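You operate a simulated robot arm through the tools that you are given. There is no shell and no other tool. Be economical: measure what you need, move in short steps, check, and stop when the job is done.

The job below is to be done with a simulated robot arm. You get a single attempt, and the scene is never put back.

## Task
Comb the brown picket to its true pitch on the orange pitch comb.
Fine: lay it on the lane, slide it to the stop, lever over and back, then lay it by the fence of the plywood template board.

Only the result counts: the job must be done as asked and must still hold three seconds after the hand-in. Knocking over, shifting, dropping, spilling or breaking anything else fails it.

## Robot
A 7-joint arm with a two-finger parallel gripper, fixed in place. Base frame: the origin is at the foot of the arm, x ahead of it, y to its left, z up; the work surface is at about z = 865. Readings come in mm, rad, newtons and seconds.
With the tool pointing down near the work surface it reaches from about 240 to 680 mm from the base axis. Its first joint turns from -1.152 to 1.152 rad. Payload 2.4 kg.
The TCP is the grasp point between the finger pads, 30 mm short of the fingertips. In the tool frame z runs along the fingers and y along their closing line. Largest opening 94 mm; finger width 28, thickness 10; the body of the gripper, 50 by 96 mm, starts 55 mm behind the TCP.
Orientation is told as [roll, pitch, yaw] about the base's x, y, z axes, in that order, counted from this pose: with the fingers straight down and closing along the base's y, the tool's x points along the base's -x, its y along +y and its z along -z.

## Interface
- The arm moves only by the tool jog_arm. Its arguments are lists of equal length, an entry for each row: "jaw": the closure in counts, from 0 (fully open) to 255 (shut); "linear": the shift along the tool's x, y, z in mm, a list of three; "angular": the turn, a rotation vector about the tool's x, y, z in rad, a list of three. In form: {"jaw": [jaw, ...], "linear": [[x, y, z], ...], "angular": [[wx, wy, wz], ...]}. A call has 1 to 20 rows; each row is the pose to reach, as a shift and turn from the pose commanded when the call began, along the tool's axes at that moment. A row lasts 0.2 s, in which the tool goes at most 50 mm and 0.15 rad; a call with a longer step from one row to the next is refused whole, and so is a gripper value outside its range. A pose out of reach is approached as far as the arm can. The call stops where the force on the tool passes 70 N (or 10 N more than at its start, if that is more) or the arm is blocked; 0.2 s more then pass. The fingers move at their own pace (about 153 mm/s each) and stop on an object; they squeeze with about 24 N. The grip force told is the motor's: it shows also when the fingers shut on nothing. Time passes only in rows, and 0.2 s behind the last, so rows that repeat a pose let the fingers close. The reply holds the time, the measured pose of the TCP, the force on the tool along the base axes, the opening and the grip force, in the units named above and with some noise, with the torque about the TCP (base axes, N m) and any sound that the robot's microphone picked up.
- Cameras (640 x 400 px; columns grow to the right, rows downward): "scene" is fixed at [41.7, 469.2, 1473.5]; the picture's right is [-0.73, -0.68, 0.00], its down [-0.30, 0.32, -0.90] and it looks along [0.61, -0.66, -0.44] (base axes); focal length 310 px, centre (320, 200). "wrist" rides on the gripper at [76, 14, -102] in the tool frame; the picture's right is [-0.18, 0.98, 0.00], its down [-0.75, -0.14, -0.64] and it looks along [-0.63, -0.12, 0.77] (tool axes); focal length 243 px, centre (320, 200). There is no depth. A picture from a camera that has moved, and an enlarged one, comes with that camera's place and axes in the base frame and with its lens. The place of the scene camera against the robot may be out by one fixed shift of up to 25 mm in any direction.
- capture(camera): a new picture of that camera. No time passes.
- close_up(camera, box): a new picture of the part [left, top, right, bottom] of that camera's present view, enlarged. No time passes.
- sign_off(): hands the job in; it is judged then, once.

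Go step by step. Nothing tells you positions but the pictures and the camera data: compare them with the known pose of the tool, close in by small moves and look again before you grip or let go. The budget is 120 turns and 68 pictures, counting those below and the enlarged ones. Unless the task says otherwise, let go and move clear before handing in, and close with one line.

The tools are called after ">>>" by a JSON object that holds its "method" and its "body". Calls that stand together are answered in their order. jog_arm: Moves the arm, as the interface text tells. Its arguments: {"type":"object","properties":{"jaw":{"type":"array","items":{"type":"number"}},"linear":{"type":"array","items":{"type":"array","items":{"type":"number"}}},"angular":{"type":"array","items":{"type":"array","items":{"type":"number"}}}},"required":["jaw","linear","angular"]} The other tools are called the same way: capture (camera) takes a picture; close_up (camera, box) takes an enlarged picture of a part of a camera's view; sign_off () hands the job in.

At the start:

```text
time_s: 0.0
eef_pos: [324.4, 52.9, 1273.1]
tool_rot: [-0.001, -0.001, 0.0]
force: [0.8, -0.5, 0.4]
ft_torque: [0.05, 0.0, -0.01]
grip_width: 93.8
grasp_force: 0.1
```

scene: 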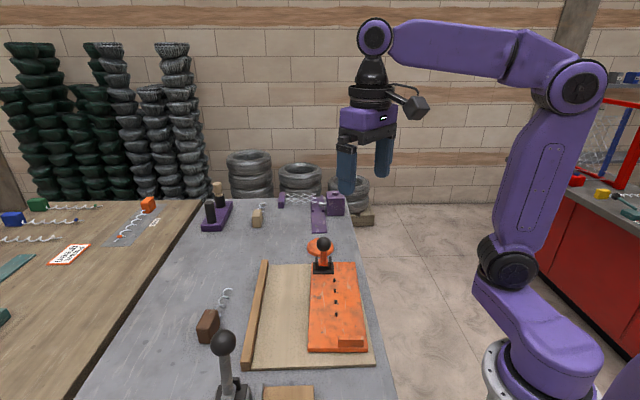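
wrist: 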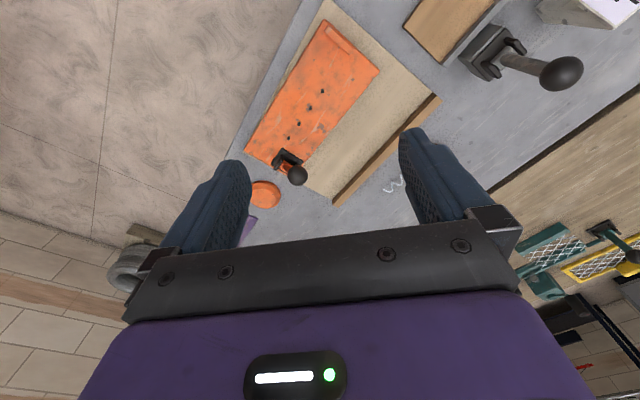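

I see an orange comb plate on a plywood board with a wooden fence, and a brown block with a corkscrew-like tail beside it. I'll look closer at these first.

>>> {"method": "close_up", "body": {"camera": "scene", "box": [180, 230, 400, 400]}}

>>> {"method": "close_up", "body": {"camera": "wrist", "box": [230, 0, 450, 210]}}

>>> {"method": "close_up", "body": {"camera": "scene", "box": [0, 170, 380, 400]}}

```text
2.35 times, centred on (290, 315) of scene
camera zoom: at [41.7, 469.2, 1473.5], right [-0.73, -0.68, 0.0], down [-0.3, 0.32, -0.9], along [0.61, -0.66, -0.44], focal length 730 px, centre (391, -71)
```

zoom: 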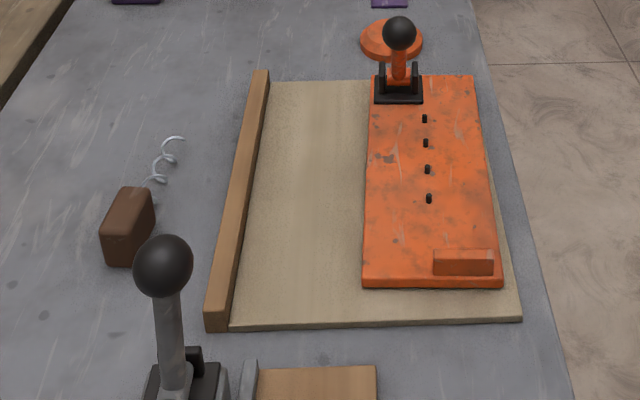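

```text
1.90 times, centred on (340, 105) of wrist
camera zoom: at [247.8, 67.5, 1376.4], right [0.18, 0.98, 0.0], down [0.75, -0.14, 0.64], along [0.63, -0.12, -0.77], focal length 462 px, centre (282, 381)
```

zoom: 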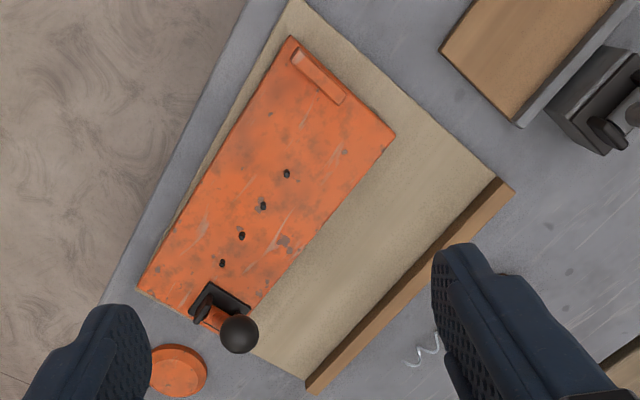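

```text
1.68 times, centred on (190, 285) of scene
camera zoom: at [41.7, 469.2, 1473.5], right [-0.73, -0.68, 0.0], down [-0.3, 0.32, -0.9], along [0.61, -0.66, -0.44], focal length 522 px, centre (539, 57)
```

zoom: 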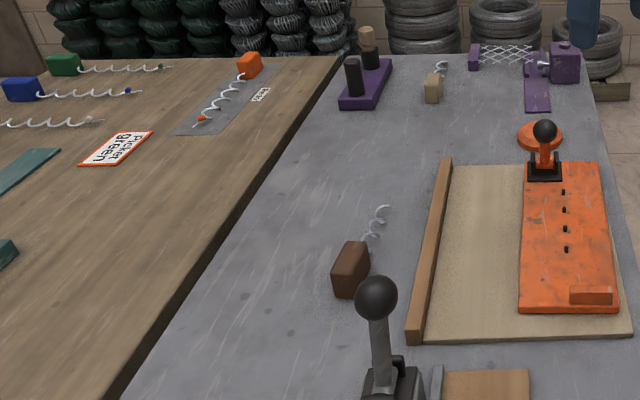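

The comb's axis runs at about -47° in the base frame. I'll look at the reference items on the left table and at the lever before I move.

>>> {"method": "close_up", "body": {"camera": "scene", "box": [0, 180, 200, 290]}}

>>> {"method": "close_up", "body": {"camera": "scene", "box": [295, 230, 385, 360]}}

>>> {"method": "close_up", "body": {"camera": "scene", "box": [180, 275, 270, 400]}}

```text
3.20 times, centred on (100, 235) of scene
camera zoom: at [41.7, 469.2, 1473.5], right [-0.73, -0.68, 0.0], down [-0.3, 0.32, -0.9], along [0.61, -0.66, -0.44], focal length 992 px, centre (1024, 88)
```

zoom: 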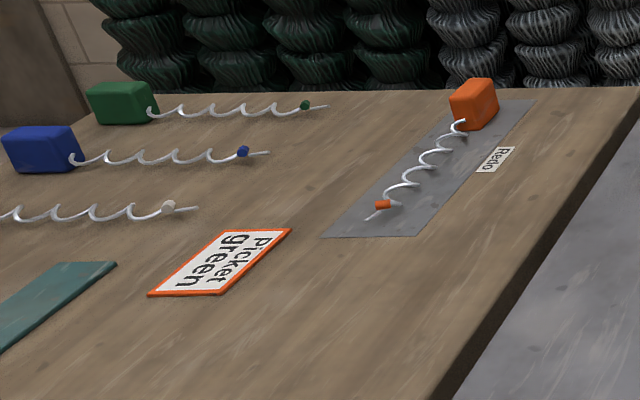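

```text
3.08 times, centred on (340, 295) of scene
camera zoom: at [41.7, 469.2, 1473.5], right [-0.73, -0.68, 0.0], down [-0.3, 0.32, -0.9], along [0.61, -0.66, -0.44], focal length 954 px, centre (258, -92)
```

zoom: 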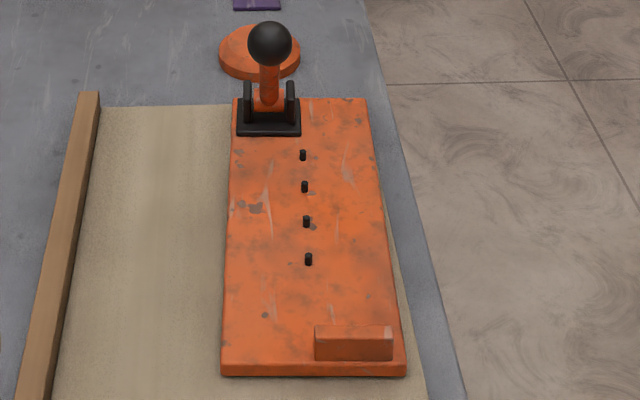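

```text
3.20 times, centred on (225, 338) of scene
camera zoom: at [41.7, 469.2, 1473.5], right [-0.73, -0.68, 0.0], down [-0.3, 0.32, -0.9], along [0.61, -0.66, -0.44], focal length 992 px, centre (624, -240)
```

zoom: 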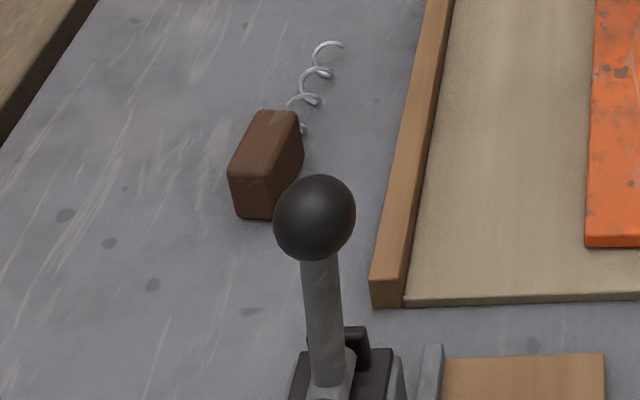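

The lever hinges across the comb, so it swings along the comb axis, and the stop block is to the right of the pin row. I'll turn the tool to line up with the comb.

>>> {"method": "jog_arm", "body": {"jaw": [0, 0, 0, 0, 0, 0], "linear": [[0, 0, 0], [0, 0, 0], [0, 0, 0], [0, 0, 0], [0, 0, 0], [0, 0, 0]], "angular": [[0, 0, 0.14], [0, 0, 0.28], [0, 0, 0.42], [0, 0, 0.56], [0, 0, 0.7], [0, 0, 0.82]]}}

>>> {"method": "capture", "body": {"camera": "wrist"}}

```text
time_s: 1.4
eef_pos: [324.1, 53.5, 1273.0]
tool_rot: [-0.001, 0.002, -0.821]
force: [-0.3, -0.2, 1.2]
ft_torque: [-0.02, 0.04, 0.01]
grip_width: 93.8
grasp_force: 0.1
```

```text
59 pictures are left
camera wrist: at [283.2, 119.0, 1375.9], right [0.85, 0.53, 0.0], down [0.41, -0.65, 0.64], along [0.34, -0.54, -0.77], focal length 243 px, centre (320, 200)
```

wrist: 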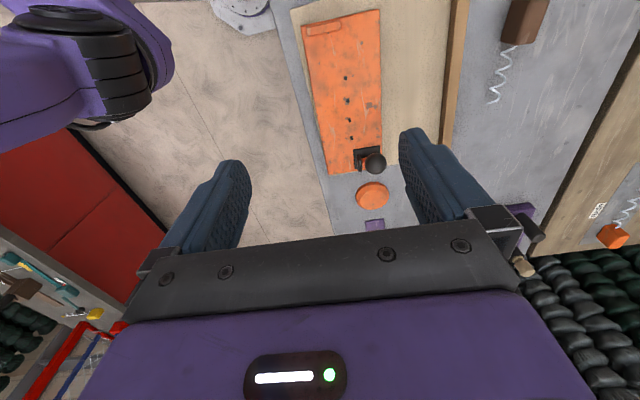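

The whole layout is visible from here. The picket block is near (579, 272) with its wire tip near (666, 167). I'll move above the picket.

>>> {"method": "jog_arm", "body": {"jaw": [0, 0, 0, 0, 0, 0, 0, 0, 0, 0], "linear": [[-4.8, 33.3, 20.8], [-9.6, 66.5, 41.6], [-14.4, 99.8, 62.4], [-19.2, 133, 83.2], [-24, 166, 104], [-28.8, 199.6, 124.8], [-33.6, 232.8, 145.6], [-38.4, 266, 166.4], [-43.2, 299.3, 187.2], [-48, 332.6, 208]], "angular": [[0, 0, 0], [0, 0, 0], [0, 0, 0], [0, 0, 0], [0, 0, 0], [0, 0, 0], [0, 0, 0], [0, 0, 0], [0, 0, 0], [0, 0, 0]]}}

>>> {"method": "capture", "body": {"camera": "wrist"}}

```text
time_s: 3.6
eef_pos: [600.0, 245.5, 1062.2]
tool_rot: [0.001, -0.002, -0.819]
force: [0.4, 0.4, 0.9]
ft_torque: [0.0, 0.02, 0.0]
grip_width: 94.0
grasp_force: 0.0
```

```text
58 pictures are left
camera wrist: at [559.0, 310.3, 1165.7], right [0.84, 0.54, 0.0], down [0.41, -0.65, 0.64], along [0.34, -0.54, -0.77], focal length 243 px, centre (320, 200)
```

wrist: 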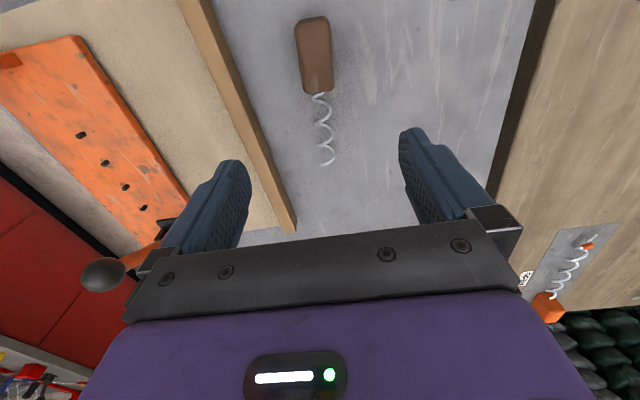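

The block sits upright-ish with its wire trailing from it. I'll zoom in to measure.

>>> {"method": "close_up", "body": {"camera": "wrist", "box": [250, 0, 410, 180]}}

>>> {"method": "close_up", "body": {"camera": "wrist", "box": [0, 20, 260, 240]}}

```text
2.22 times, centred on (330, 90) of wrist
camera zoom: at [559.0, 310.3, 1165.7], right [0.84, 0.54, 0.0], down [0.41, -0.65, 0.64], along [0.34, -0.54, -0.77], focal length 539 px, centre (298, 444)
```

zoom: 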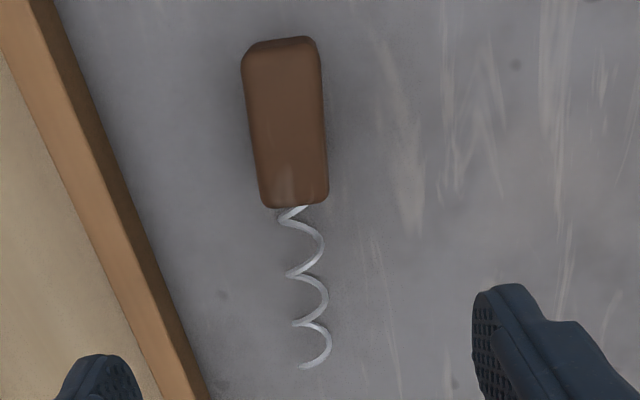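

```text
1.82 times, centred on (130, 130) of wrist
camera zoom: at [559.0, 310.3, 1165.7], right [0.84, 0.54, 0.0], down [0.41, -0.65, 0.64], along [0.34, -0.54, -0.77], focal length 441 px, centre (666, 327)
```

zoom: 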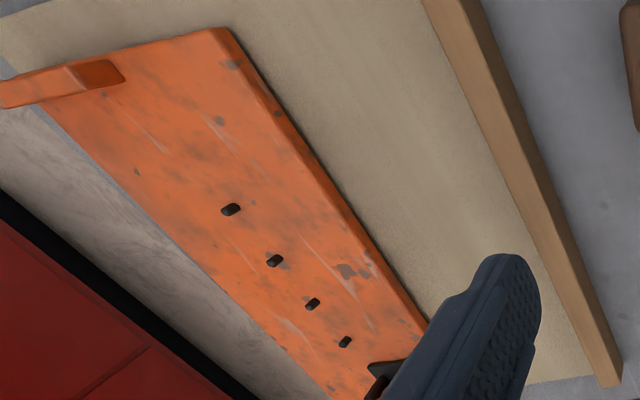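

The block is about 57×28×35 mm, centred near (581, 270) at a yaw of about -52°. Before picking it up I'll get a clear top view of the comb.

>>> {"method": "jog_arm", "body": {"jaw": [0, 0, 0, 0, 0, 0, 0], "linear": [[-6.4, -43.2, -6], [-12.8, -86.4, -12], [-19.3, -129.7, -18], [-25.7, -172.9, -24], [-32, -216, -30], [-38.6, -259.4, -36], [-45, -302.6, -40]], "angular": [[0, 0, 0], [0, 0, 0], [0, 0, 0], [0, 0, 0], [0, 0, 0], [0, 0, 0], [0, 0, 0]]}}

>>> {"method": "capture", "body": {"camera": "wrist"}}

>>> {"method": "close_up", "body": {"camera": "wrist", "box": [210, 0, 420, 230]}}

```text
time_s: 5.2
eef_pos: [404.3, 4.5, 1103.4]
tool_rot: [0.002, -0.001, -0.819]
force: [0.6, 1.2, -0.6]
ft_torque: [0.0, 0.03, 0.0]
grip_width: 93.9
grasp_force: 0.0
```

```text
55 pictures are left
camera wrist: at [363.7, 70.1, 1207.3], right [0.84, 0.54, 0.0], down [0.41, -0.65, 0.64], along [0.34, -0.54, -0.77], focal length 243 px, centre (320, 200)
```

wrist: 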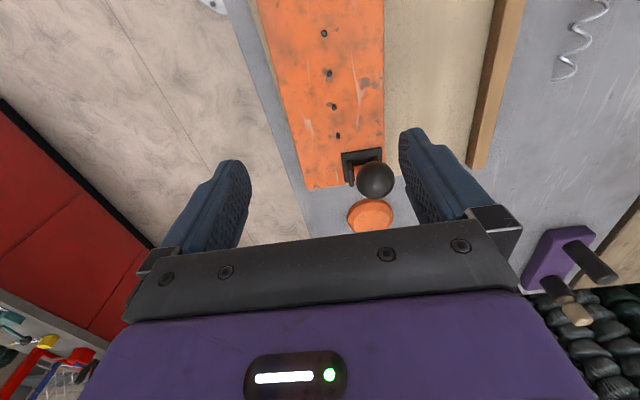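

```text
1.74 times, centred on (315, 115) of wrist
camera zoom: at [363.7, 70.1, 1207.3], right [0.84, 0.54, 0.0], down [0.41, -0.65, 0.64], along [0.34, -0.54, -0.77], focal length 422 px, centre (329, 348)
```

zoom: 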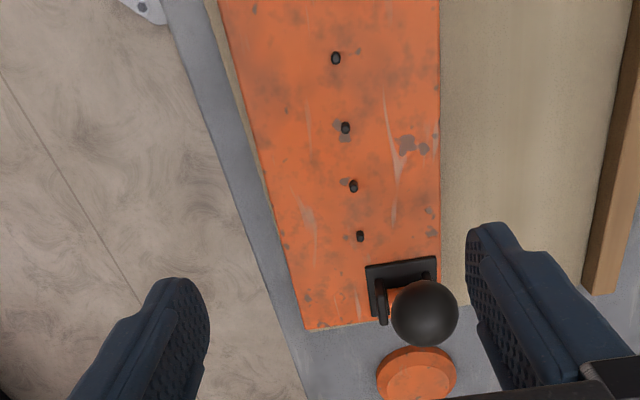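

Pins run from about (384, 46) to (465, -42). The lever pivots near (523, -63) and its ball is near (489, -21, 1000), leaning toward the pins. I'll go lower over the stop to look at the lane.

>>> {"method": "jog_arm", "body": {"jaw": [0, 0, 0], "linear": [[32, 0, 20], [64, 0, 40], [95, 1, 60]], "angular": [[0, 0, 0], [0, 0, 0], [0, 0, 0]]}}

>>> {"method": "close_up", "body": {"camera": "wrist", "box": [170, 0, 470, 240]}}

```text
time_s: 6.0
eef_pos: [342.5, 77.4, 1043.1]
tool_rot: [0.0, -0.001, -0.822]
force: [-0.2, 0.1, 0.9]
ft_torque: [-0.01, -0.01, 0.03]
grip_width: 93.6
grasp_force: 0.1
```

```text
1.67 times, centred on (320, 120) of wrist
camera zoom: at [302.0, 142.4, 1146.7], right [0.84, 0.54, 0.0], down [0.41, -0.65, 0.64], along [0.34, -0.54, -0.77], focal length 404 px, centre (320, 333)
```

zoom: 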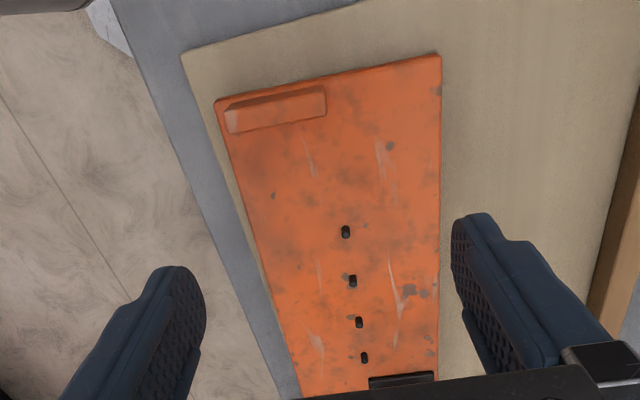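

The stop face is 76 mm behind pin 1, with its centre about 28 mm to the right of the pin line, so I take the lane as centred there. Next I'll move over the picket block.

>>> {"method": "jog_arm", "body": {"jaw": [0, 0, 0, 0, 0, 0, 0, 0], "linear": [[-3, 43.7, 0], [-6, 87.4, 0], [-9, 131, 0], [-12, 174.8, 0], [-15, 218.5, 0], [-18, 262, 0], [-21.3, 305.9, 10], [-21.3, 305.9, 43]], "angular": [[0, 0, 0.01], [0, 0, 0.03], [0, 0, 0.05], [0, 0, 0.07], [0, 0, 0.086], [0, 0, 0.086], [0, 0, 0.086], [0, 0, 0.086]]}}

>>> {"method": "close_up", "body": {"camera": "wrist", "box": [220, 0, 420, 220]}}

```text
time_s: 7.8
eef_pos: [579.3, 269.7, 1002.8]
tool_rot: [0.001, 0.001, -0.906]
force: [0.0, 0.0, -1.0]
ft_torque: [0.02, 0.02, 0.01]
grip_width: 94.2
grasp_force: 0.1
```

```text
1.82 times, centred on (320, 110) of wrist
camera zoom: at [543.8, 338.5, 1105.1], right [0.89, 0.46, 0.0], down [0.35, -0.68, 0.64], along [0.3, -0.57, -0.77], focal length 441 px, centre (320, 364)
```

zoom: 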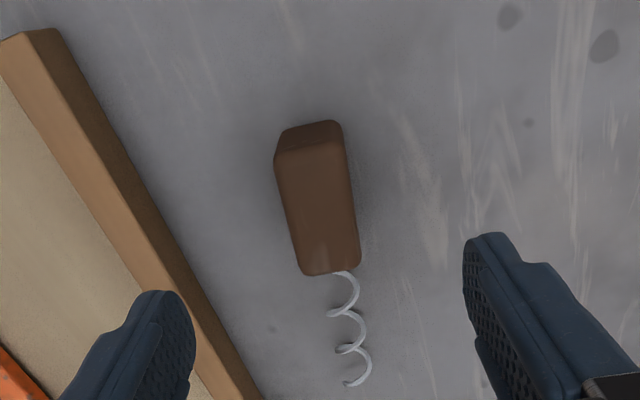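

The block is centred under the tool, with the axis error about 1-2°. I'll descend and grip it.

>>> {"method": "jog_arm", "body": {"jaw": [0, 0, 0, 0, 0, 0, 0], "linear": [[-2, 0, 30], [-2, 0, 60], [-2, 0, 85], [-2, 0, 95], [-2, 0, 100], [-2, 0, 101], [-2, 0, 101]], "angular": [[0, 0, 0], [0, 0, 0], [0, 0, 0], [0, 0, 0], [0, 0, 0], [0, 0, 0], [0, 0, 0]]}}

>>> {"method": "capture", "body": {"camera": "wrist"}}

```text
time_s: 9.4
eef_pos: [582.6, 268.0, 901.5]
tool_rot: [0.0, -0.001, -0.906]
force: [-0.9, 0.3, -0.1]
ft_torque: [0.0, 0.01, 0.0]
grip_width: 94.3
grasp_force: 0.1
```

```text
51 pictures are left
camera wrist: at [547.8, 336.5, 1004.6], right [0.89, 0.46, 0.0], down [0.35, -0.68, 0.64], along [0.3, -0.57, -0.77], focal length 243 px, centre (320, 200)
```

wrist: 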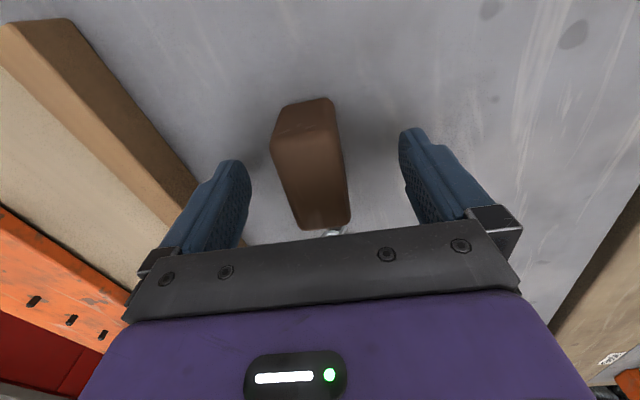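

The block is between the fingers, so I'll close on it.

>>> {"method": "jog_arm", "body": {"jaw": [120, 150, 200, 255, 255], "linear": [[0, 0, 0], [0, 0, 0], [0, 0, 0], [0, 0, 0], [0, 0, 0]], "angular": [[0, 0, 0], [0, 0, 0], [0, 0, 0], [0, 0, 0], [0, 0, 0]]}}

>>> {"method": "jog_arm", "body": {"jaw": [255, 255, 255, 255], "linear": [[0, 0, -10], [0, 0, -40], [0, 0, -80], [0, 0, -120]], "angular": [[0, 0, 0], [0, 0, 0], [0, 0, 0], [0, 0, 0]]}}

>>> {"method": "capture", "body": {"camera": "wrist"}}

>>> {"method": "capture", "body": {"camera": "scene"}}

```text
time_s: 10.6
eef_pos: [583.7, 266.6, 902.3]
tool_rot: [-0.001, 0.0, -0.905]
force: [-0.6, -0.4, 1.0]
ft_torque: [-0.07, 0.02, -0.03]
grip_width: 36.3
grasp_force: 24.3
```

```text
time_s: 11.6
eef_pos: [584.1, 271.3, 1021.9]
tool_rot: [-0.003, 0.0, -0.907]
force: [0.0, 0.7, -1.2]
ft_torque: [0.02, 0.06, 0.02]
grip_width: 35.9
grasp_force: 24.2
```

```text
50 pictures are left
camera wrist: at [549.1, 339.0, 1125.7], right [0.89, 0.46, 0.0], down [0.35, -0.68, 0.64], along [0.3, -0.57, -0.77], focal length 243 px, centre (320, 200)
```

wrist: 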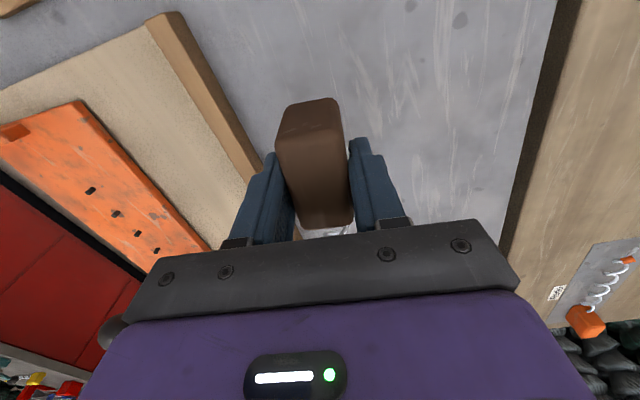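

```text
49 pictures are left
```

scene: 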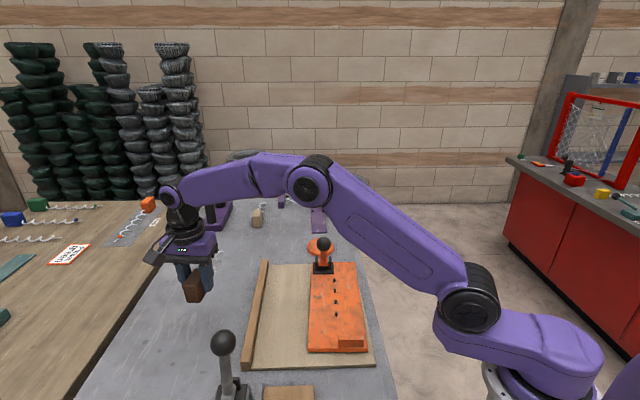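

The picket is held with the jaw at 36 mm, and the lift was clean. I'll rise over the lever and carry it to a point above the lane, turning to the comb's yaw on the way.

>>> {"method": "jog_arm", "body": {"jaw": [255, 255, 255, 255, 255, 255, 255, 255, 255, 255], "linear": [[0, 0, -45], [0, 0, -88], [-3, -40, -88], [-6, -80, -88], [-9.5, -125, -88], [-13, -170, -88], [-16.5, -215, -88], [-20, -260, -88], [-23, -300, -88], [-24.8, -326.1, -88]], "angular": [[0, 0, 0], [0, 0, 0], [0, 0, -0.01], [0, 0, -0.02], [0, 0, -0.03], [0, 0, -0.04], [0, 0, -0.055], [0, 0, -0.065], [0, 0, -0.075], [0, 0, -0.081]]}}

>>> {"method": "capture", "body": {"camera": "wrist"}}

>>> {"method": "close_up", "body": {"camera": "scene", "box": [240, 160, 420, 360]}}

```text
time_s: 13.8
eef_pos: [343.7, 45.6, 1110.4]
tool_rot: [0.001, 0.0, -0.824]
force: [-0.5, -0.1, -0.8]
ft_torque: [0.04, 0.09, -0.01]
grip_width: 36.1
grasp_force: 23.9
```

```text
48 pictures are left
camera wrist: at [301.4, 112.4, 1212.5], right [0.85, 0.53, 0.0], down [0.41, -0.65, 0.64], along [0.34, -0.54, -0.77], focal length 243 px, centre (320, 200)
```

wrist: 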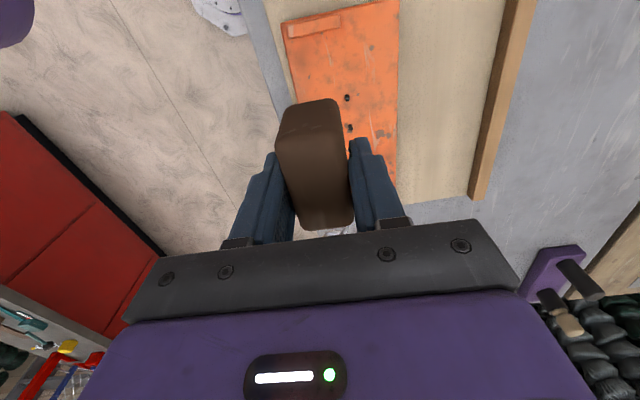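

```text
2.00 times, centred on (330, 260) of scene
camera zoom: at [41.7, 469.2, 1473.5], right [-0.73, -0.68, 0.0], down [-0.3, 0.32, -0.9], along [0.61, -0.66, -0.44], focal length 620 px, centre (300, 80)
```

zoom: 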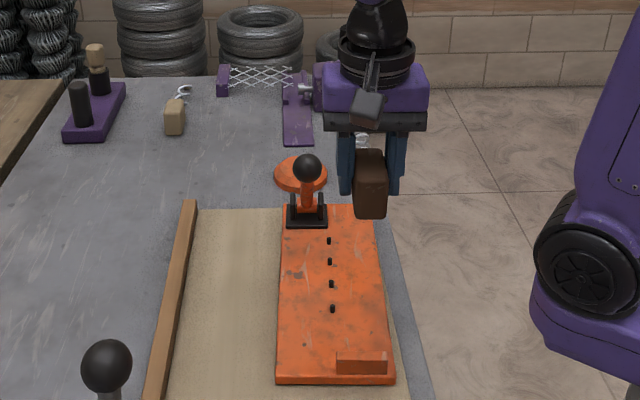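

I'm above the lane at u≈-27, v≈-30 from pin 1. I'll descend to just above the plate.

>>> {"method": "jog_arm", "body": {"jaw": [255, 255, 255, 255, 255], "linear": [[0, 2, 40], [0, 2, 80], [0, 2, 120], [0, 2, 150], [0, 2, 168]], "angular": [[0, 0, 0], [0, 0, 0], [0, 0, 0], [0, 0, 0], [0, 0, 0]]}}

>>> {"method": "capture", "body": {"camera": "wrist"}}

>>> {"method": "close_up", "body": {"camera": "scene", "box": [280, 220, 400, 360]}}

```text
time_s: 15.0
eef_pos: [344.2, 47.8, 940.6]
tool_rot: [0.001, 0.0, -0.826]
force: [0.1, 0.0, -0.4]
ft_torque: [0.03, -0.01, -0.02]
grip_width: 35.8
grasp_force: 23.9
```

```text
46 pictures are left
camera wrist: at [302.9, 114.2, 1042.1], right [0.85, 0.53, 0.0], down [0.41, -0.65, 0.64], along [0.34, -0.54, -0.77], focal length 243 px, centre (320, 200)
```

wrist: 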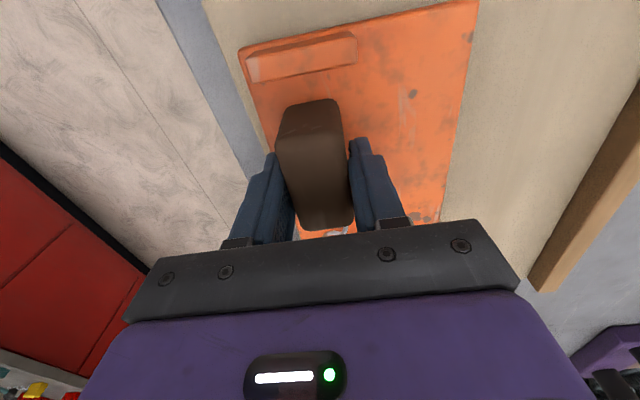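

```text
2.86 times, centred on (340, 290) of scene
camera zoom: at [41.7, 469.2, 1473.5], right [-0.73, -0.68, 0.0], down [-0.3, 0.32, -0.9], along [0.61, -0.66, -0.44], focal length 886 px, centre (263, -57)
```

zoom: 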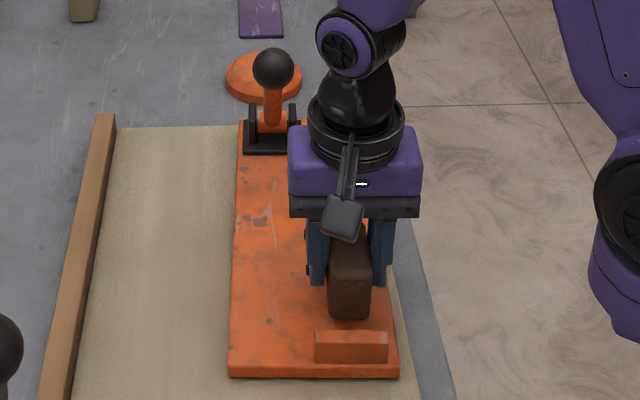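

The block is lined up laterally with the stop. I'll lower it gently until it touches.

>>> {"method": "jog_arm", "body": {"jaw": [255, 255, 255, 255, 255, 255], "linear": [[0, 0, 4], [0, 0, 8], [0, 0, 11], [0, 0, 13], [0, 0, 15], [0, 0, 16]], "angular": [[0, 0, 0], [0, 0, 0], [0, 0, 0], [0, 0, 0], [0, 0, 0], [0, 0, 0]]}}

```text
time_s: 16.4
eef_pos: [343.9, 48.0, 925.5]
tool_rot: [0.001, -0.002, -0.825]
force: [-1.2, 4.3, 19.2]
ft_torque: [0.01, 0.0, -0.05]
grip_width: 36.3
grasp_force: 24.1
```

Contact came at TCP z≈925. I'll ease up about 1 mm and slide toward the stop.

>>> {"method": "jog_arm", "body": {"jaw": [255, 255, 255, 255, 255, 255], "linear": [[0, 0, -1], [3, 0, -1], [6, 0, -1], [9, 0, -1], [12, 0, -1], [14, 0, -1]], "angular": [[0, 0, 0], [0, 0, 0], [0, 0, 0], [0, 0, 0], [0, 0, 0], [0, 0, 0]]}}

>>> {"method": "capture", "body": {"camera": "wrist"}}

```text
time_s: 17.8
eef_pos: [334.9, 58.8, 927.0]
tool_rot: [0.0, -0.001, -0.824]
force: [0.2, 0.4, -1.0]
ft_torque: [0.03, 0.09, -0.03]
grip_width: 36.0
grasp_force: 23.6
```

```text
44 pictures are left
camera wrist: at [293.8, 124.0, 1029.7], right [0.85, 0.53, 0.0], down [0.41, -0.65, 0.64], along [0.34, -0.54, -0.77], focal length 243 px, centre (320, 200)
```

wrist: 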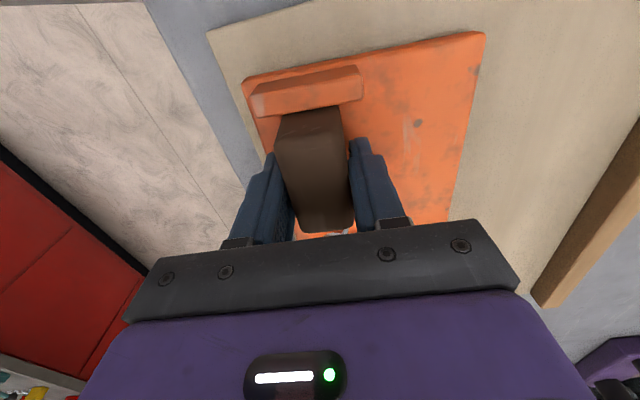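

It is nearly at the stop. I'll keep sliding in small steps while watching the force.

>>> {"method": "jog_arm", "body": {"jaw": [255, 255, 255, 255], "linear": [[0, 0, 0.7], [1.5, 0, 0.7], [3, 0, 0.7], [4, 0, 0.7]], "angular": [[0, 0, 0], [0, 0, 0], [0, 0, 0], [0, 0, 0]]}}

```text
time_s: 18.8
eef_pos: [333.2, 59.7, 925.0]
tool_rot: [0.003, -0.003, -0.827]
force: [5.1, -15.2, -3.7]
ft_torque: [-0.34, -0.12, 0.05]
grip_width: 36.0
grasp_force: 23.6
```

The block is against the stop, with about 16 N pushing back along the lane. I'll lower a hair, release, rise and check the seating.

>>> {"method": "jog_arm", "body": {"jaw": [255, 255, 110, 110, 90, 90, 90, 90], "linear": [[0, 0, 1], [0, 0, 1], [0, 0, 1], [0, 0, 0], [0, 0, -20], [0, 0, -60], [0, 0, -100], [0, 0, -140]], "angular": [[0, 0, 0], [0, 0, 0], [0, 0, 0], [0, 0, 0], [0, 0, 0], [0, 0, 0], [0, 0, 0], [0, 0, 0]]}}

>>> {"method": "close_up", "body": {"camera": "wrist", "box": [190, 0, 450, 240]}}

>>> {"method": "close_up", "body": {"camera": "scene", "box": [280, 220, 400, 360]}}

```text
time_s: 20.6
eef_pos: [330.5, 61.4, 1064.2]
tool_rot: [0.0, 0.0, -0.825]
force: [0.5, -0.6, 0.0]
ft_torque: [0.01, 0.0, -0.02]
grip_width: 60.5
grasp_force: 0.0
```

```text
1.67 times, centred on (320, 120) of wrist
camera zoom: at [289.9, 126.4, 1168.3], right [0.85, 0.53, 0.0], down [0.41, -0.65, 0.64], along [0.34, -0.54, -0.77], focal length 404 px, centre (320, 333)
```

zoom: 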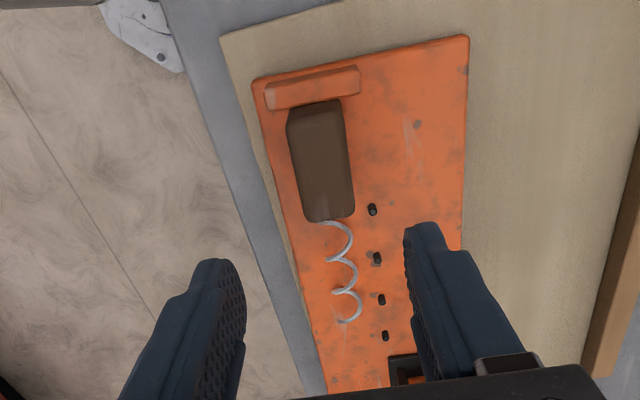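

```text
2.86 times, centred on (340, 290) of scene
camera zoom: at [41.7, 469.2, 1473.5], right [-0.73, -0.68, 0.0], down [-0.3, 0.32, -0.9], along [0.61, -0.66, -0.44], focal length 886 px, centre (263, -57)
```

zoom: 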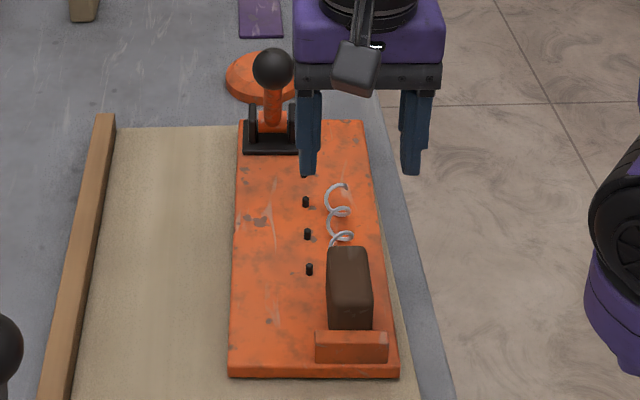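

The picket lies in the lane, flush at the stop, with its coils beside the pins. Next is the lever, so I'll hover above its ball.

>>> {"method": "jog_arm", "body": {"jaw": [0, 0, 0, 0, 0], "linear": [[0, 0, -26], [-42, 15, -26], [-84, 30, -26], [-126, 45, -26], [-168, 60, -26]], "angular": [[0, 0, 0], [0, 0, 0], [0, 0, 0], [0, 0, 0], [0, 0, 0]]}}

>>> {"method": "capture", "body": {"camera": "wrist"}}

>>> {"method": "close_up", "body": {"camera": "scene", "box": [280, 200, 400, 300]}}

```text
time_s: 21.8
eef_pos: [490.3, -25.8, 1090.7]
tool_rot: [0.0, -0.001, -0.825]
force: [0.4, -0.1, 1.5]
ft_torque: [0.01, -0.02, 0.02]
grip_width: 94.4
grasp_force: 0.1
```

```text
41 pictures are left
camera wrist: at [450.0, 40.1, 1193.9], right [0.85, 0.53, 0.0], down [0.41, -0.65, 0.64], along [0.34, -0.54, -0.77], focal length 243 px, centre (320, 200)
```

wrist: 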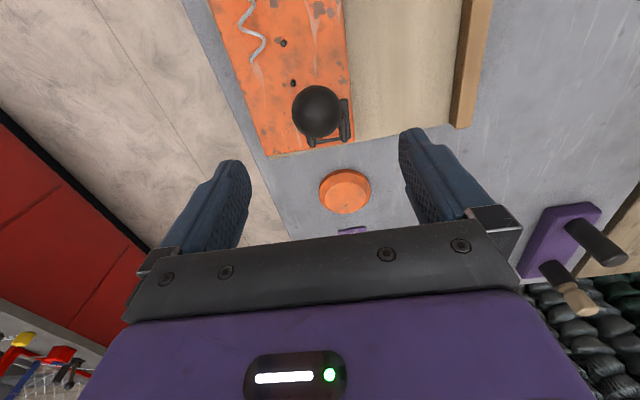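

```text
4.00 times, centred on (340, 250) of scene
camera zoom: at [41.7, 469.2, 1473.5], right [-0.73, -0.68, 0.0], down [-0.3, 0.32, -0.9], along [0.61, -0.66, -0.44], focal length 1240 px, centre (240, 0)
```

zoom: 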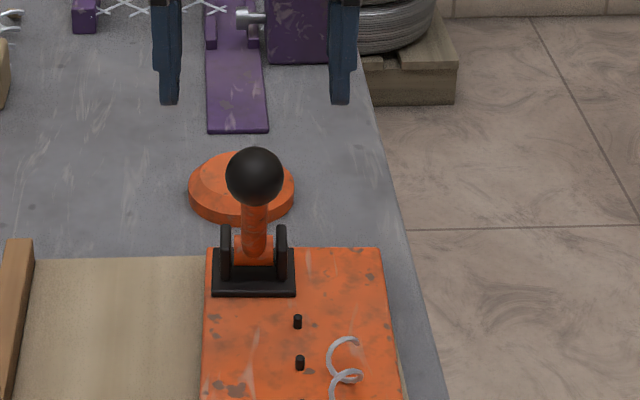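

The ball is near (461, -17, 1012), i.e. u≈113, v≈30. I'll straddle it with the fingers.

>>> {"method": "jog_arm", "body": {"jaw": [0, 0, 0, 0, 0], "linear": [[12, 1.3, 0], [12, 1.3, 30], [12, 1.3, 55], [12, 1.3, 76], [12, 1.3, 76]], "angular": [[0, 0, 0], [0, 0, 0], [0, 0, 0], [0, 0, 0], [0, 0, 0]]}}

>>> {"method": "capture", "body": {"camera": "wrist"}}

>>> {"method": "close_up", "body": {"camera": "scene", "box": [280, 180, 400, 300]}}

```text
time_s: 23.0
eef_pos: [481.8, -11.7, 1016.6]
tool_rot: [0.0, 0.0, -0.826]
force: [-0.1, -0.2, 0.8]
ft_torque: [0.01, -0.01, 0.02]
grip_width: 94.2
grasp_force: 0.0
```

```text
39 pictures are left
camera wrist: at [441.5, 53.6, 1119.5], right [0.85, 0.53, 0.0], down [0.41, -0.65, 0.64], along [0.34, -0.54, -0.77], focal length 243 px, centre (320, 200)
```

wrist: 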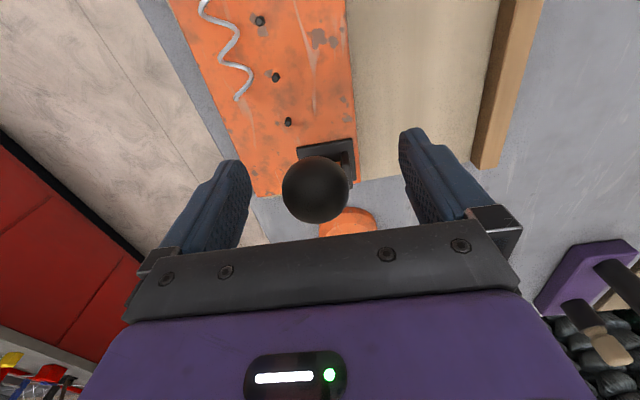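

```text
3.33 times, centred on (340, 240) of scene
camera zoom: at [41.7, 469.2, 1473.5], right [-0.73, -0.68, 0.0], down [-0.3, 0.32, -0.9], along [0.61, -0.66, -0.44], focal length 1033 px, centre (253, 67)
```

zoom: 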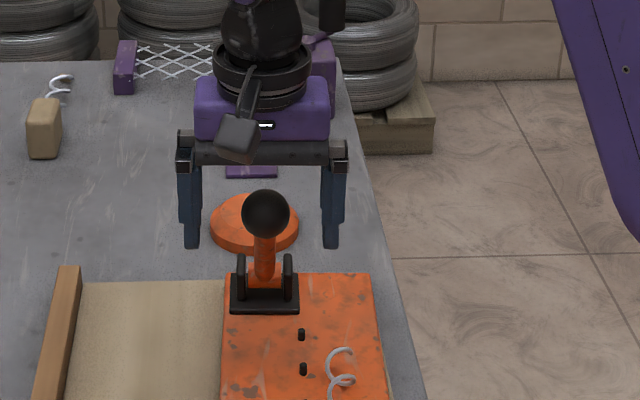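

The ball sits between the pads within about 2 mm. I'll centre and close on it.

>>> {"method": "jog_arm", "body": {"jaw": [0, 100, 150, 200, 200, 200], "linear": [[0, -2, 1], [0, -2, 1], [0, -2, 1], [0, -2, 1], [0, -2, 1], [0, -2, 1]], "angular": [[0, 0, 0], [0, 0, 0], [0, 0, 0], [0, 0, 0], [0, 0, 0], [0, 0, 0]]}}

```text
time_s: 24.4
eef_pos: [480.4, -13.2, 1014.5]
tool_rot: [-0.002, 0.001, -0.826]
force: [-8.7, -8.5, 0.6]
ft_torque: [-0.1, 0.17, -0.15]
grip_width: 39.8
grasp_force: 24.0
```

The ball is gripped. I'll test-swing it a few degrees toward the far side and read the force.

>>> {"method": "jog_arm", "body": {"jaw": [200, 200, 200, 200, 200], "linear": [[0, -1, 0], [-4, -1, -2.1], [-8, -1, -4.1], [-13, -1, -6.3], [-18, -1, -8.3]], "angular": [[0, 0, 0], [0, 0, 0], [0, 0, 0], [0, 0, 0], [0, 0, 0]]}}

>>> {"method": "close_up", "body": {"camera": "scene", "box": [280, 180, 400, 300]}}

```text
time_s: 25.6
eef_pos: [492.9, -24.9, 1023.2]
tool_rot: [-0.001, 0.0, -0.824]
force: [-4.7, 3.4, 0.4]
ft_torque: [0.5, 0.47, -0.02]
grip_width: 37.6
grasp_force: 23.6
```

```text
3.33 times, centred on (340, 240) of scene
camera zoom: at [41.6, 469.3, 1473.5], right [-0.73, -0.68, 0.0], down [-0.3, 0.32, -0.9], along [0.61, -0.66, -0.44], focal length 1033 px, centre (253, 67)
```

zoom: 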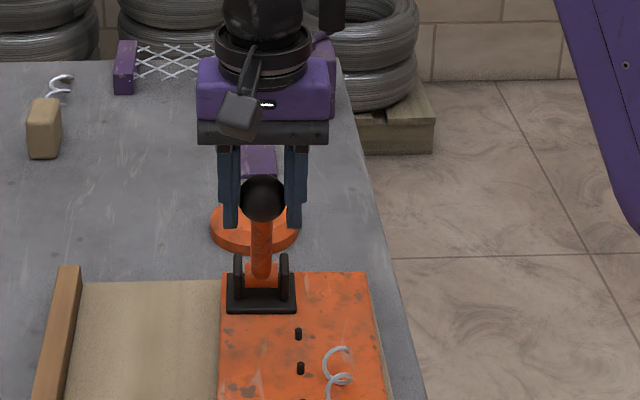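

The lever moves freely in this direction, but the comb looks about 2 mm off sideways after the grip. I'll check how it stands now.

>>> {"method": "close_up", "body": {"camera": "scene", "box": [280, 220, 400, 360]}}

```text
2.86 times, centred on (340, 290) of scene
camera zoom: at [41.6, 469.3, 1473.5], right [-0.73, -0.68, 0.0], down [-0.3, 0.32, -0.9], along [0.61, -0.66, -0.44], focal length 886 px, centre (263, -57)
```

zoom: 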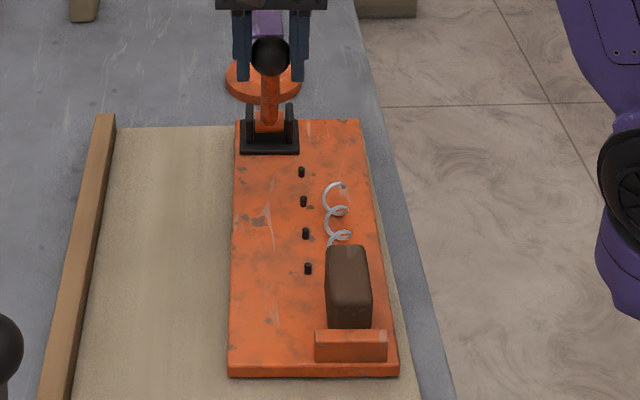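

The comb turned by only about 0.6° as the fingers centred on the ball. I'll keep side forces low and continue the arc in small steps.

>>> {"method": "jog_arm", "body": {"jaw": [200, 200, 200, 200], "linear": [[-5, 0, -1.6], [-10.5, 0, -3.2], [-16, 0, -4.6], [-21.4, 0, -5.8]], "angular": [[0, 0, 0], [0, 0, 0], [0, 0, 0], [0, 0, 0]]}}

```text
time_s: 26.6
eef_pos: [508.5, -41.3, 1029.4]
tool_rot: [0.003, -0.002, -0.822]
force: [-1.0, 11.8, 3.1]
ft_torque: [0.55, 0.46, -0.1]
grip_width: 37.9
grasp_force: 24.4
```

Side force has crept to about 7 N, so I'll correct +1 mm sideways and go on toward vertical.

>>> {"method": "jog_arm", "body": {"jaw": [200, 200, 200, 200], "linear": [[-5.5, 0.7, -0.9], [-11, 1, -1.5], [-16.5, 1, -1.8], [-22, 1, -1.9]], "angular": [[0, 0, 0], [0, 0, 0], [0, 0, 0], [0, 0, 0]]}}

>>> {"method": "close_up", "body": {"camera": "scene", "box": [280, 180, 400, 300]}}

```text
time_s: 27.6
eef_pos: [524.2, -58.3, 1033.2]
tool_rot: [0.002, -0.001, -0.825]
force: [0.5, 10.4, 9.3]
ft_torque: [0.54, 0.46, -0.07]
grip_width: 37.5
grasp_force: 23.0
```

```text
3.33 times, centred on (340, 240) of scene
camera zoom: at [41.5, 469.5, 1473.4], right [-0.73, -0.68, 0.0], down [-0.3, 0.32, -0.9], along [0.61, -0.66, -0.44], focal length 1033 px, centre (253, 67)
```

zoom: 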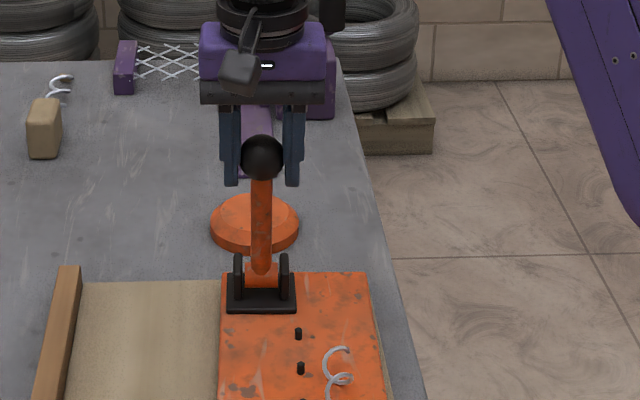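

The lever is near upright with about 9 N of lift, so the arc is still rising slightly. I'll continue over the top and ease z up 1 mm.

>>> {"method": "jog_arm", "body": {"jaw": [200, 200, 200, 200], "linear": [[-5.5, 1, -1.5], [-11, 1.5, -1.8], [-16.5, 1.5, -1.5], [-22, 1.5, -1.0]], "angular": [[0, 0, 0], [0, 0, 0], [0, 0, 0], [0, 0, 0]]}}

```text
time_s: 28.6
eef_pos: [539.1, -73.5, 1032.7]
tool_rot: [0.002, 0.0, -0.827]
force: [0.1, 8.9, -0.8]
ft_torque: [0.48, 0.44, -0.03]
grip_width: 37.6
grasp_force: 24.1
```

Over the top with forces low. I'll continue down the far side.

>>> {"method": "jog_arm", "body": {"jaw": [200, 200, 200, 200, 200], "linear": [[-5.7, 0.5, 0.9], [-11.2, 1, 2.1], [-16.7, 1, 3.5], [-22, 1, 5], [-22, 1, 5]], "angular": [[0, 0, 0], [0, 0, 0], [0, 0, 0], [0, 0, 0], [0, 0, 0]]}}

>>> {"method": "close_up", "body": {"camera": "scene", "box": [280, 180, 400, 300]}}

```text
time_s: 29.8
eef_pos: [553.6, -89.9, 1027.0]
tool_rot: [0.0, 0.001, -0.825]
force: [-7.0, -0.3, 6.8]
ft_torque: [0.44, 0.48, -0.01]
grip_width: 37.6
grasp_force: 23.7
```

```text
3.33 times, centred on (340, 240) of scene
camera zoom: at [41.4, 469.2, 1473.5], right [-0.73, -0.68, 0.0], down [-0.3, 0.32, -0.9], along [0.61, -0.66, -0.44], focal length 1033 px, centre (253, 67)
```

zoom: 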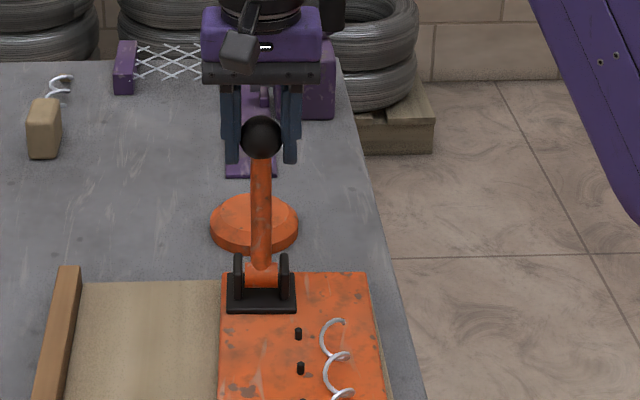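

It works: the coil is stretching as the lever goes over. I'll continue toward the far limit.

>>> {"method": "jog_arm", "body": {"jaw": [200, 200, 200, 200, 200], "linear": [[-5.2, 0, 1.6], [-10.3, 0, 3.6], [-15.3, 0, 5.8], [-20.2, 0, 8.3], [-20.2, 0, 8.3]], "angular": [[0, 0, 0], [0, 0, 0], [0, 0, 0], [0, 0, 0], [0, 0, 0]]}}

>>> {"method": "close_up", "body": {"camera": "scene", "box": [280, 180, 400, 360]}}

```text
time_s: 31.0
eef_pos: [567.9, -102.2, 1021.2]
tool_rot: [-0.001, 0.001, -0.822]
force: [-19.7, 12.4, 30.6]
ft_torque: [0.22, 0.36, 0.05]
grip_width: 38.6
grasp_force: 24.1
```

```text
2.22 times, centred on (340, 270) of scene
camera zoom: at [40.5, 469.6, 1473.4], right [-0.73, -0.68, 0.0], down [-0.3, 0.32, -0.9], along [0.61, -0.66, -0.44], focal length 689 px, centre (276, 44)
```

zoom: 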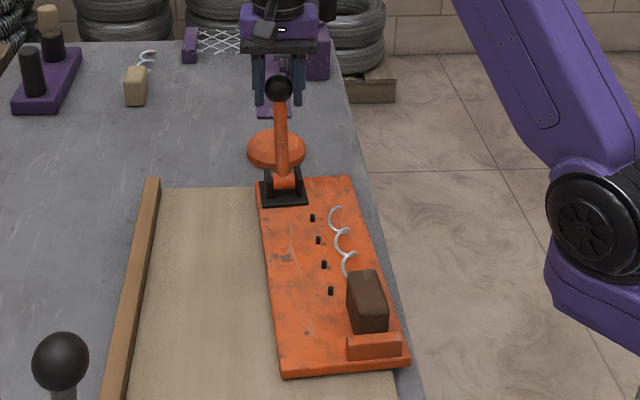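

The lever reached its far stop and the push dragged the comb, so its near end swung out. I'll back off right away along the arc and look.

>>> {"method": "jog_arm", "body": {"jaw": [200, 200, 200], "linear": [[4, 0, -2], [8, 0, -4], [8, 0, -4]], "angular": [[0, 0, 0], [0, 0, 0], [0, 0, 0]]}}

>>> {"method": "capture", "body": {"camera": "scene"}}

>>> {"method": "capture", "body": {"camera": "wrist"}}

```text
time_s: 31.8
eef_pos: [563.9, -99.0, 1022.0]
tool_rot: [0.001, -0.002, -0.826]
force: [9.7, 0.1, -0.7]
ft_torque: [-0.41, -0.51, -0.08]
grip_width: 37.6
grasp_force: 23.5
```

```text
32 pictures are left
```

scene: 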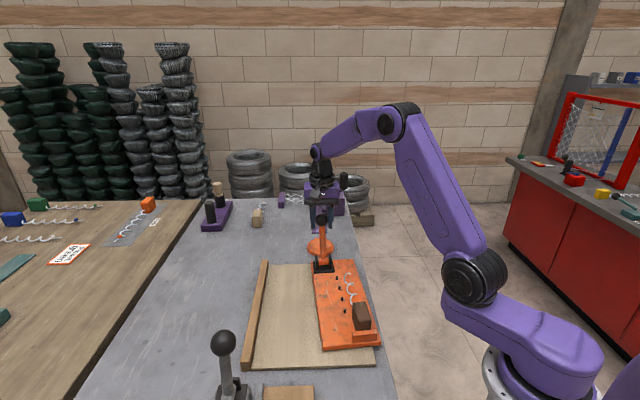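

```text
31 pictures are left
camera wrist: at [523.0, -32.7, 1124.5], right [0.85, 0.53, 0.0], down [0.41, -0.65, 0.64], along [0.34, -0.54, -0.77], focal length 243 px, centre (320, 200)
```

wrist: 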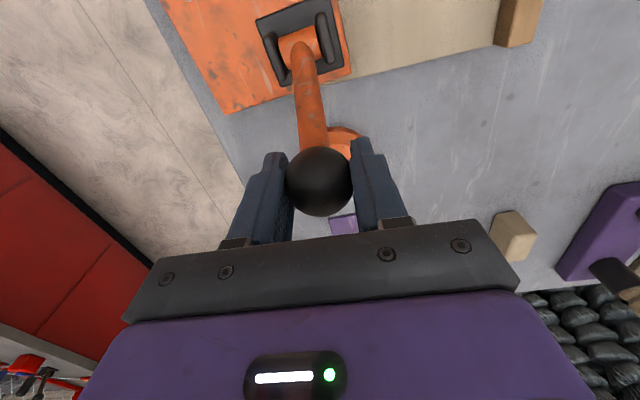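

The comb yawed about 6.5° around its lever end, but the picket is still at the stop and the coil is stretched. I'll bring the lever back gently along its new plane.

>>> {"method": "jog_arm", "body": {"jaw": [200, 200, 200, 200, 200], "linear": [[5.5, -0.6, -2.1], [10.9, -1.2, -3.8], [16.4, -1.9, -5.3], [21.9, -2.5, -6.5], [21.9, -2.5, -6.5]], "angular": [[0, 0, 0], [0, 0, 0], [0, 0, 0], [0, 0, 0], [0, 0, 0]]}}

```text
time_s: 33.0
eef_pos: [545.8, -83.9, 1029.4]
tool_rot: [0.0, 0.001, -0.827]
force: [8.2, -1.9, -0.4]
ft_torque: [-0.47, -0.5, -0.04]
grip_width: 37.7
grasp_force: 24.6
```

Forces are low, so I'll continue back over the top.

>>> {"method": "jog_arm", "body": {"jaw": [200, 200, 200, 200, 200, 200], "linear": [[6.2, -0.2, -1.1], [12.4, -0.7, -1.9], [18.6, -1.3, -2.3], [24.9, -1.9, -2.5], [31, -2.5, -2.4], [37.3, -3.1, -1.9]], "angular": [[0, 0, 0], [0, 0, 0], [0, 0, 0], [0, 0, 0], [0, 0, 0], [0, 0, 0]]}}

```text
time_s: 34.4
eef_pos: [519.1, -58.9, 1031.3]
tool_rot: [0.0, -0.002, -0.825]
force: [0.4, -8.3, 8.2]
ft_torque: [-0.47, -0.48, -0.02]
grip_width: 37.5
grasp_force: 23.9
```

>>> {"method": "jog_arm", "body": {"jaw": [200, 200, 200, 200, 200, 200], "linear": [[6.4, -1.7, -0.4], [12.4, -2.4, 0.7], [19.4, -3.2, 2.3], [25.8, -3.9, 4.2], [32.3, -4.6, 6.4], [32.3, -4.6, 6.4]], "angular": [[0, 0, 0], [0, 0, 0], [0, 0, 0], [0, 0, 0], [0, 0, 0], [0, 0, 0]]}}

>>> {"method": "close_up", "body": {"camera": "scene", "box": [240, 180, 400, 370]}}

```text
time_s: 35.8
eef_pos: [494.5, -38.6, 1023.8]
tool_rot: [-0.001, 0.001, -0.825]
force: [7.0, -2.6, -0.5]
ft_torque: [-0.41, -0.48, 0.03]
grip_width: 37.3
grasp_force: 24.0
```

```text
2.11 times, centred on (320, 275) of scene
camera zoom: at [41.9, 469.1, 1473.5], right [-0.73, -0.68, 0.0], down [-0.3, 0.32, -0.9], along [0.61, -0.66, -0.44], focal length 653 px, centre (320, 42)
```

zoom: 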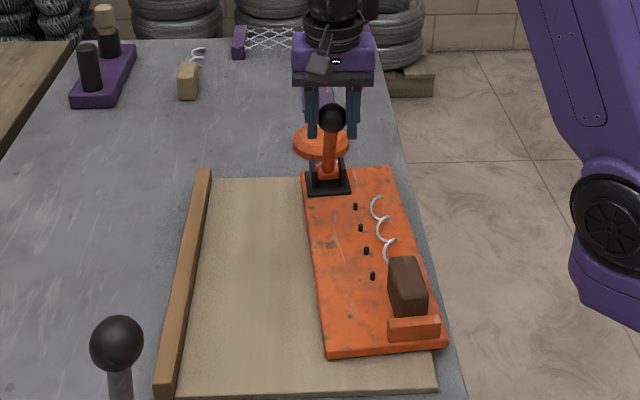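

The coil remains stretched and the block is still at the stop. I'll do the last stretch back to the lever's rest.

>>> {"method": "jog_arm", "body": {"jaw": [200, 200, 200, 200], "linear": [[4, -0.5, 1.6], [8, -1, 3.3], [12, -1.4, 5.2], [12, -1.4, 5.2]], "angular": [[0, 0, 0], [0, 0, 0], [0, 0, 0], [0, 0, 0]]}}

```text
time_s: 36.8
eef_pos: [484.8, -29.6, 1018.0]
tool_rot: [-0.001, 0.001, -0.823]
force: [9.1, 2.4, 3.9]
ft_torque: [-0.41, -0.51, 0.07]
grip_width: 37.5
grasp_force: 24.5
```

>>> {"method": "jog_arm", "body": {"jaw": [200, 200, 200, 200, 200], "linear": [[2, 0.8, 0.8], [4, 0.5, 1.8], [6, 0.3, 2.9], [8, 0.1, 4.1], [8, 0.1, 4.1]], "angular": [[0, 0, 0], [0, 0, 0], [0, 0, 0], [0, 0, 0], [0, 0, 0]]}}

```text
time_s: 38.0
eef_pos: [480.1, -26.4, 1015.9]
tool_rot: [0.001, -0.003, -0.825]
force: [11.3, -13.6, 7.8]
ft_torque: [-0.15, -0.09, -0.08]
grip_width: 37.5
grasp_force: 23.9
```

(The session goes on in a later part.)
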